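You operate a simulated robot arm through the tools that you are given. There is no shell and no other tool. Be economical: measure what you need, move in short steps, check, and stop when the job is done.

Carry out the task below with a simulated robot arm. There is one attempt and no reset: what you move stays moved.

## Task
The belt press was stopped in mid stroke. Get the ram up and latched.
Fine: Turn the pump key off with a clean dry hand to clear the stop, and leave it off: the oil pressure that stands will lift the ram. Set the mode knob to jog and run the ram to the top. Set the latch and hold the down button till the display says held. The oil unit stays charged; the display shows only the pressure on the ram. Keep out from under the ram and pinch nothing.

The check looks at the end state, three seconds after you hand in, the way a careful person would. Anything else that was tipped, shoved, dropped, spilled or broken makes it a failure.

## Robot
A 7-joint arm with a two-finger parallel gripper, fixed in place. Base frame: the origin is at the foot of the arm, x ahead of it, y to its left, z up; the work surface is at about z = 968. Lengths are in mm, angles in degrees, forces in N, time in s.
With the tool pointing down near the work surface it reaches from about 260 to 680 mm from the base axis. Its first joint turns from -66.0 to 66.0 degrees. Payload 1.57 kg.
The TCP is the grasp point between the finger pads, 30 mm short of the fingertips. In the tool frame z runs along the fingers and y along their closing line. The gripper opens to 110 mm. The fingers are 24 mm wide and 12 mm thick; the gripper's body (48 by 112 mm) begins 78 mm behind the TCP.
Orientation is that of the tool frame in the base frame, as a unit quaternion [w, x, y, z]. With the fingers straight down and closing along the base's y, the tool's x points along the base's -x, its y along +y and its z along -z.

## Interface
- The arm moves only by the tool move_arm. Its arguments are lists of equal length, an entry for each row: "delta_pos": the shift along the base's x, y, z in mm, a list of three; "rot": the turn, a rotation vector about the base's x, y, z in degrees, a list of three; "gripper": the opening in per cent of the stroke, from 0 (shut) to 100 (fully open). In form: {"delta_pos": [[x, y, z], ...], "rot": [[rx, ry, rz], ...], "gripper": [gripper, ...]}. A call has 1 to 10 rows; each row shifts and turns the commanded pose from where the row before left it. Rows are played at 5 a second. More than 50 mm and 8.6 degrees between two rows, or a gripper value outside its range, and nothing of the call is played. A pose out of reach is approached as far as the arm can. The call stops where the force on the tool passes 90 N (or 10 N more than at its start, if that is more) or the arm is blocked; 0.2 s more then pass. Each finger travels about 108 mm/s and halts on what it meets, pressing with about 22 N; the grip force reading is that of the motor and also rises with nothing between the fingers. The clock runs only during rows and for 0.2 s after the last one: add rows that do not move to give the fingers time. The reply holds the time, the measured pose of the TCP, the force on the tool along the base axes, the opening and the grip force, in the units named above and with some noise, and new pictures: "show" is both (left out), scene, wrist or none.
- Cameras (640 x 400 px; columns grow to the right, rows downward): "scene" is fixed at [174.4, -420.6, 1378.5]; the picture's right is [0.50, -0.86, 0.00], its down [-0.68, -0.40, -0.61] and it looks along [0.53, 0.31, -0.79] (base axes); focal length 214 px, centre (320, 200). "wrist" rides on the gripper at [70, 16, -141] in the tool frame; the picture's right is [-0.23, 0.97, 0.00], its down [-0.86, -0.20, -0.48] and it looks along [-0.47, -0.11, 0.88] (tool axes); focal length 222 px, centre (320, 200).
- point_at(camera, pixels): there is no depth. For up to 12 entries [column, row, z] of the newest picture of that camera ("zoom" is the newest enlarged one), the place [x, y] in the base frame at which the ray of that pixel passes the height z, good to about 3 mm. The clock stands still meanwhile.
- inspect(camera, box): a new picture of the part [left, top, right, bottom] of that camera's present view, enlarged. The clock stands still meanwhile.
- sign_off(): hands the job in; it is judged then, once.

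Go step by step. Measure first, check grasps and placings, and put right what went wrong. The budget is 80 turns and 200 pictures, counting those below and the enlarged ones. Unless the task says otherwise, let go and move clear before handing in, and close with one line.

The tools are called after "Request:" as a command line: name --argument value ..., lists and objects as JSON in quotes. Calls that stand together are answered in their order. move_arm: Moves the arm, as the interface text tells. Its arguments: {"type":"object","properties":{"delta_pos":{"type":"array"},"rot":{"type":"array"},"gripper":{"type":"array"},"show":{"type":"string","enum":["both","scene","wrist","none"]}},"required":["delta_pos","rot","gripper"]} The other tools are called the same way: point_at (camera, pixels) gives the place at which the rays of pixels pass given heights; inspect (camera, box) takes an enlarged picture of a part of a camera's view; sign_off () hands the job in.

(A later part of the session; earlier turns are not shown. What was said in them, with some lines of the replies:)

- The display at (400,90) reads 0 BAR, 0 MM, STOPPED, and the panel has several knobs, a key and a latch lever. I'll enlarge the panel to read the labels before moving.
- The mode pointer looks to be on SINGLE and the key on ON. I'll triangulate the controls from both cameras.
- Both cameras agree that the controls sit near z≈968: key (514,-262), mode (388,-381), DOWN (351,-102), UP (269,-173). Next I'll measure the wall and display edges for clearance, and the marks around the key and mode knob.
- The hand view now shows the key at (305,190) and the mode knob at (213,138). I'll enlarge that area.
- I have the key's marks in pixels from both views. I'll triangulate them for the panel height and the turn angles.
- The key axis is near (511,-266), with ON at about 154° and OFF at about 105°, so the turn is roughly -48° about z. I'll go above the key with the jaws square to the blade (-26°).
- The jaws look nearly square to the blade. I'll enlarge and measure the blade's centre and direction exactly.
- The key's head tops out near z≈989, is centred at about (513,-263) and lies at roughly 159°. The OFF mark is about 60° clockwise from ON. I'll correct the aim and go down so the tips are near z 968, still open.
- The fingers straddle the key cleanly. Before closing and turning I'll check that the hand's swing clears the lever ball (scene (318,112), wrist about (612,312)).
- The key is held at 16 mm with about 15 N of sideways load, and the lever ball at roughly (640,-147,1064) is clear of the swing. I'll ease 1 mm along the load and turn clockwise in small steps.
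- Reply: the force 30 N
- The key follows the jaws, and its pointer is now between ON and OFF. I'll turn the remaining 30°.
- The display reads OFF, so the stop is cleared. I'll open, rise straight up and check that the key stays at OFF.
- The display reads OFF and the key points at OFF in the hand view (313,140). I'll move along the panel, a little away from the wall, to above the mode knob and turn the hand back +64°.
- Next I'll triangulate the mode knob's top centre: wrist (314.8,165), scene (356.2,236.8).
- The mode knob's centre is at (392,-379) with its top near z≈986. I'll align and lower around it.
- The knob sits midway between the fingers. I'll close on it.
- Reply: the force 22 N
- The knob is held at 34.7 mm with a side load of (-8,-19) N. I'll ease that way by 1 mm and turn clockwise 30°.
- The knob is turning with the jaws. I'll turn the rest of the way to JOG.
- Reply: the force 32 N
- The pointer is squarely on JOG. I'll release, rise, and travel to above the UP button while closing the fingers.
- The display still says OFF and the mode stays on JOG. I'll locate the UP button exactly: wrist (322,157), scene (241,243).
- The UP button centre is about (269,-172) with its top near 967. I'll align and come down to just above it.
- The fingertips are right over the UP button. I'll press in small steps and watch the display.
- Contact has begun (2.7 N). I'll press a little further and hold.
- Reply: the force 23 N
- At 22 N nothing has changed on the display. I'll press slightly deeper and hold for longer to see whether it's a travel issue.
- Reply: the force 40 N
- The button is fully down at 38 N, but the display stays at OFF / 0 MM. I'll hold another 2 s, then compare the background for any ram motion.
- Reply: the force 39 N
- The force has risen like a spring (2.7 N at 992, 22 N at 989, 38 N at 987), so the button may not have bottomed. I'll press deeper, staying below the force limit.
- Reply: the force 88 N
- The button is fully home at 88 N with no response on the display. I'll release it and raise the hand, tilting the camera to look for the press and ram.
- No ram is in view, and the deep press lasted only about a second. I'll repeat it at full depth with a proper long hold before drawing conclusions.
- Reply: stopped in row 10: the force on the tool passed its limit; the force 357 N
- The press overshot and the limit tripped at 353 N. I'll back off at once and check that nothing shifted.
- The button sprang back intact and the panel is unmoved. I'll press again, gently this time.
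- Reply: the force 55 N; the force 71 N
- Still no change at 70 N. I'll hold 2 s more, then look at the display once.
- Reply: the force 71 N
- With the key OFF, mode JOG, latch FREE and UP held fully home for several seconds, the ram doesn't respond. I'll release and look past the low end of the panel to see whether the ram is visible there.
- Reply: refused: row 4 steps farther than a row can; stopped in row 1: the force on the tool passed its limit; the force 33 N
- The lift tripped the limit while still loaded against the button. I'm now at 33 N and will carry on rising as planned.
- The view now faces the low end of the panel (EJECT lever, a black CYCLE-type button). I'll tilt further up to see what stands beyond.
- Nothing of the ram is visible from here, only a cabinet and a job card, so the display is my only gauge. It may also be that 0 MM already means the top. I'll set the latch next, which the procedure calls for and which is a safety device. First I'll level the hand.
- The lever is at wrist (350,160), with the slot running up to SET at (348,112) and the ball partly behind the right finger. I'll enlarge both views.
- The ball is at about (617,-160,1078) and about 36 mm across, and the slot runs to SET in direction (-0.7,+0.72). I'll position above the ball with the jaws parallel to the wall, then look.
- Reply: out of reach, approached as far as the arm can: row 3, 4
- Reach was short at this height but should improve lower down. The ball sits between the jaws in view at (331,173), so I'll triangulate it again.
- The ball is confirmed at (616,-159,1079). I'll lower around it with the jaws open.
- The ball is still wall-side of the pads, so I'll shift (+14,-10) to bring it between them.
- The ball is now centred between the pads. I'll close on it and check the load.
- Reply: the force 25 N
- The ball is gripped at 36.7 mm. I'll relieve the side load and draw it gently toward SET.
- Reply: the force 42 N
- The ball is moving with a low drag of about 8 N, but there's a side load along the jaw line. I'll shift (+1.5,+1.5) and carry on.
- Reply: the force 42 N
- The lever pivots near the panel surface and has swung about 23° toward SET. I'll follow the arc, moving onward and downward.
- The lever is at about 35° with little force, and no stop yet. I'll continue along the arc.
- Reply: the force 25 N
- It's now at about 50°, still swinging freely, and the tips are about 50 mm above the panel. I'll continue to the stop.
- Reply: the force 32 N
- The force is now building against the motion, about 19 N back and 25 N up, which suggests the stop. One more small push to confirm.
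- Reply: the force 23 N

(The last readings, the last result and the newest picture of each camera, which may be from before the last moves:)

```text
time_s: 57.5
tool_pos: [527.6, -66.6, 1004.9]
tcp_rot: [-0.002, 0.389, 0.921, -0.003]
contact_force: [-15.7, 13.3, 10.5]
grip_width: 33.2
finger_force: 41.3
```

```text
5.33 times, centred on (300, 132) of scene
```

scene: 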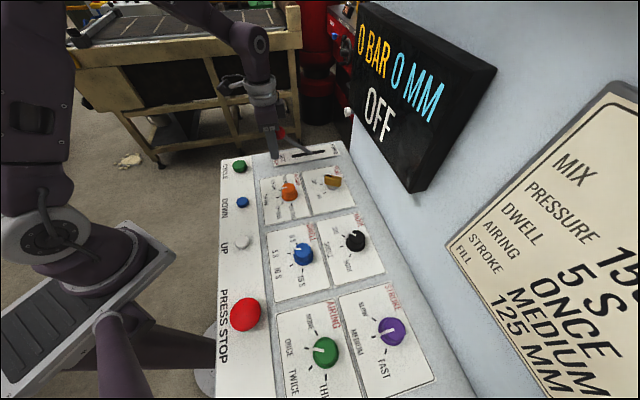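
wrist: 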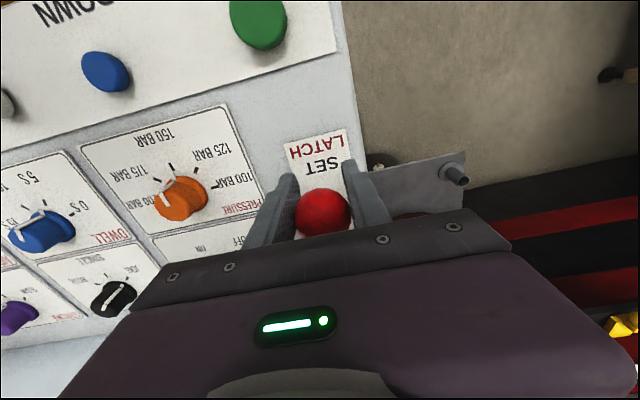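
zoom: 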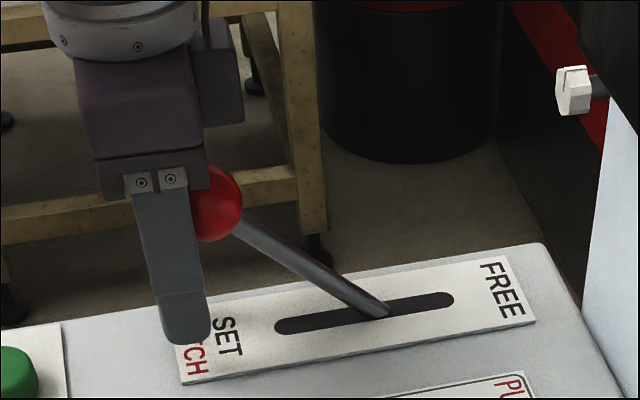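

The grip slipped past the ball's middle (33 mm), so the lever is at its stop. I'll open and rise, and see whether it stays.

Request:
move_arm --delta_pos '[[0, 0, 0], [0, 0, 0], [0, 0, 0], [0, 0, 30], [0, 0, 40], [-10, 0, 40]]' --rot '[[0, 0, 0], [0, 0, 0], [0, 0, 0], [0, 0, 0], [0, 0, 0], [0, 0, 0]]' --gripper '[50, 65, 65, 65, 65, 65]'

Request:
inspect --camera "scene" --box '[252, 60, 412, 170]'

```text
time_s: 58.9
tool_pos: [516.9, -68.3, 1117.9]
tcp_rot: [0.001, 0.39, 0.921, -0.004]
contact_force: [0.0, 0.5, 0.1]
grip_width: 71.5
finger_force: 0.0
```

scene: 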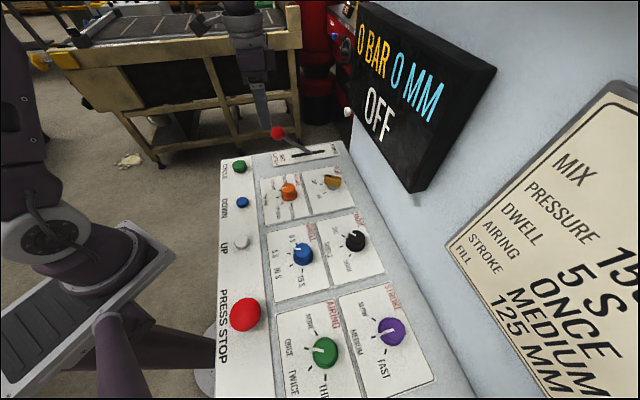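
wrist: 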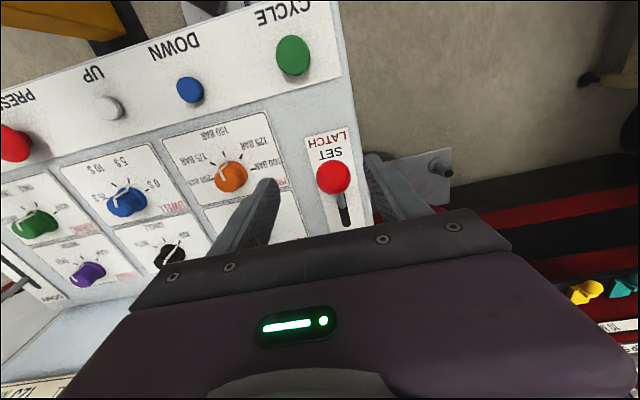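

```text
3.64 times, centred on (332, 115) of scene
```

zoom: 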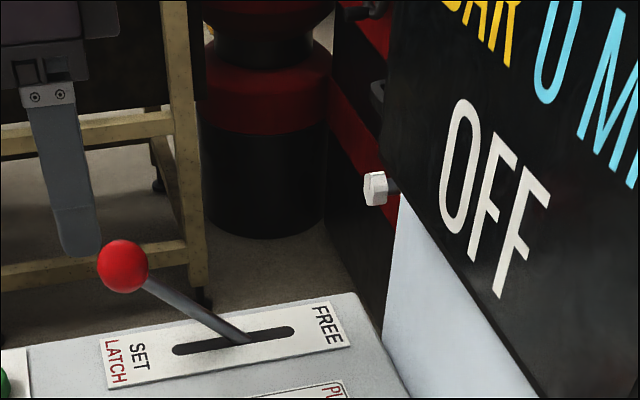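

The lever stays at SET and the display is still OFF. Next comes the DOWN button at about (352,-101), which I'll press gently while watching the display.

Request:
move_arm --delta_pos '[[-33, -6, 0], [-33, -7, 0], [-33, -7, 0], [-33, -6, -20], [-33, -7, -25], [0, 0, -20], [0, 0, -15], [0, 0, -15], [0, 0, -10], [0, 0, -6]]' --rot '[[0, 0, 5], [0, 0, 5], [0, 0, 5], [0, 0, 5], [0, 0, 5], [0, 0, 5], [0, 0, 5], [0, 0, 5], [0, 0, 0], [0, 0, 0]]' --gripper '[30, 0, 0, 0, 0, 0, 0, 0, 0, 0]'

Request:
inspect --camera "scene" --box '[200, 160, 296, 235]'

```text
time_s: 61.1
tool_pos: [354.4, -100.6, 1003.7]
tcp_rot: [0.002, 0.052, 0.999, -0.001]
contact_force: [0.1, -0.8, -0.5]
grip_width: 0.0
finger_force: 21.6
```

scene: 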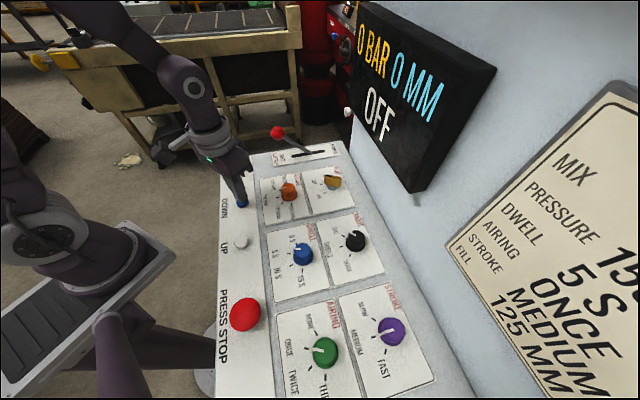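
wrist: 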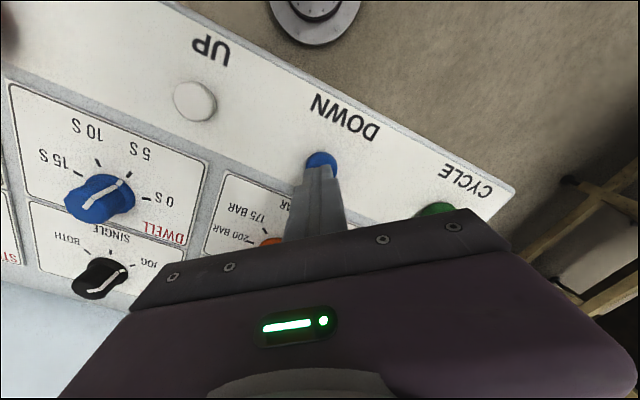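

```text
5.33 times, centred on (248, 198) of scene
```

zoom: 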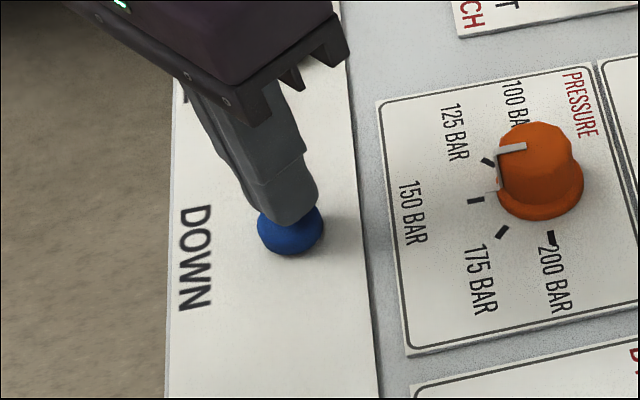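

The fingertips are over DOWN. I'll press slowly.

Request:
move_arm --delta_pos '[[-2, 0, -6], [0, 0, -3], [0, 0, -2], [0, 0, -2], [0, 0, -2], [0, 0, -1], [0, 0, -1], [0, 0, 0], [0, 0, 0]]' --rot '[[0, 0, 0], [0, 0, 0], [0, 0, 0], [0, 0, 0], [0, 0, 0], [0, 0, 0], [0, 0, 0], [0, 0, 0], [0, 0, 0]]' --gripper '[0, 0, 0, 0, 0, 0, 0, 0, 0]' --show "scene"

```text
time_s: 63.1
tool_pos: [352.6, -102.8, 987.0]
tcp_rot: [0.003, 0.052, 0.999, -0.002]
contact_force: [0.1, -2.9, 39.8]
grip_width: 0.1
finger_force: 21.3
```

scene: 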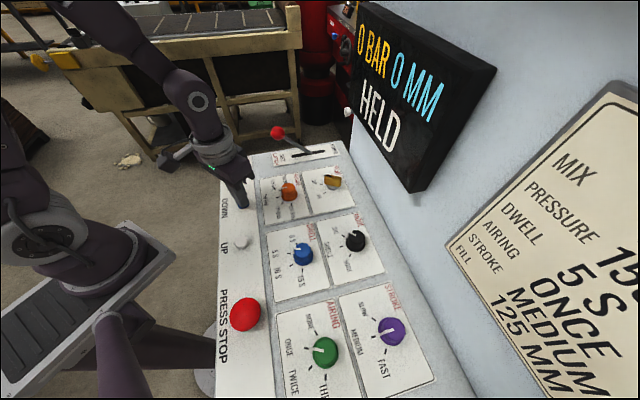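

The display now says HELD, so the ram was at the top and is on the latch. I'll release DOWN slowly, rise clear and check everything.

Request:
move_arm --delta_pos '[[0, 0, 3], [0, 0, 4], [0, 0, 15], [0, 0, 40], [0, 0, 45], [0, 0, 45], [0, 0, 45], [0, 0, 0], [0, 0, 0]]' --rot '[[0, 0, 0], [0, 0, 0], [0, 0, 0], [0, 0, 0], [0, 0, 0], [0, 0, 0], [0, 0, 0], [0, 0, 0], [0, 0, 0]]' --gripper '[0, 0, 0, 0, 0, 0, 0, 0, 0]'

Request:
inspect --camera "scene" --box '[220, 90, 460, 270]'

```text
time_s: 65.1
tool_pos: [353.9, -100.4, 1183.2]
tcp_rot: [0.002, 0.052, 0.999, -0.001]
contact_force: [-0.8, -0.4, 0.0]
grip_width: 0.0
finger_force: 21.3
```

scene: 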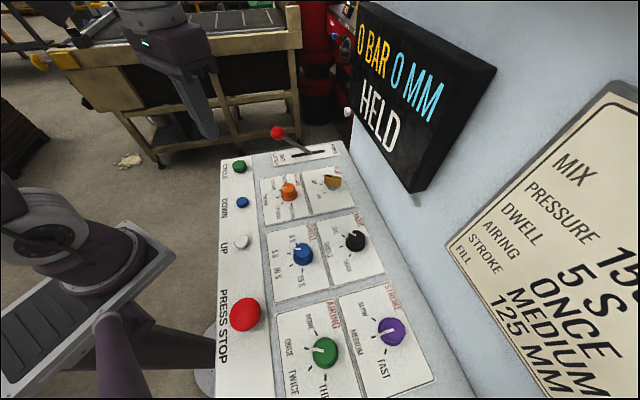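
wrist: 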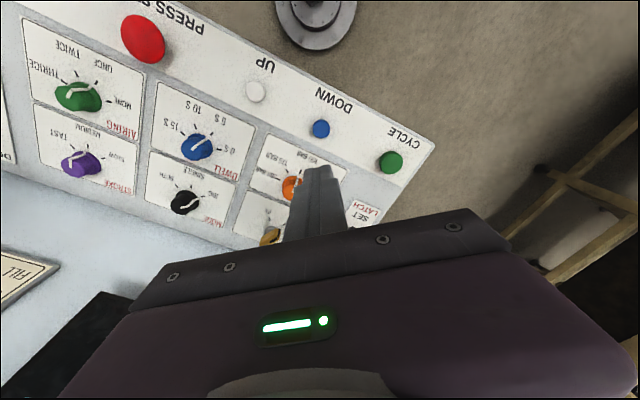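

```text
2.22 times, centred on (340, 180) of scene
```

zoom: 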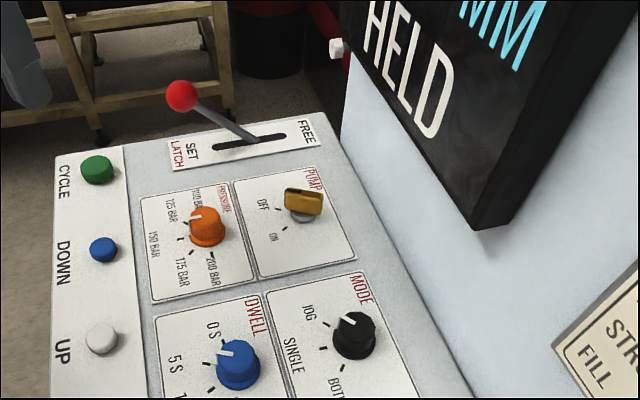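

With DOWN released, the display still reads HELD. The lever is at SET, the key at OFF and the mode at JOG; the other controls are unchanged and the arm is clear, so I'm handing in.

Request:
sign_off

```text
The job is handed in.
```

The display reads HELD with the latch at SET, the pump key left OFF and the mode on JOG. I never saw the ram itself: the display stayed at 0 MM and OFF while I held UP, and one UP press overshot to about 350 N, with no visible damage.
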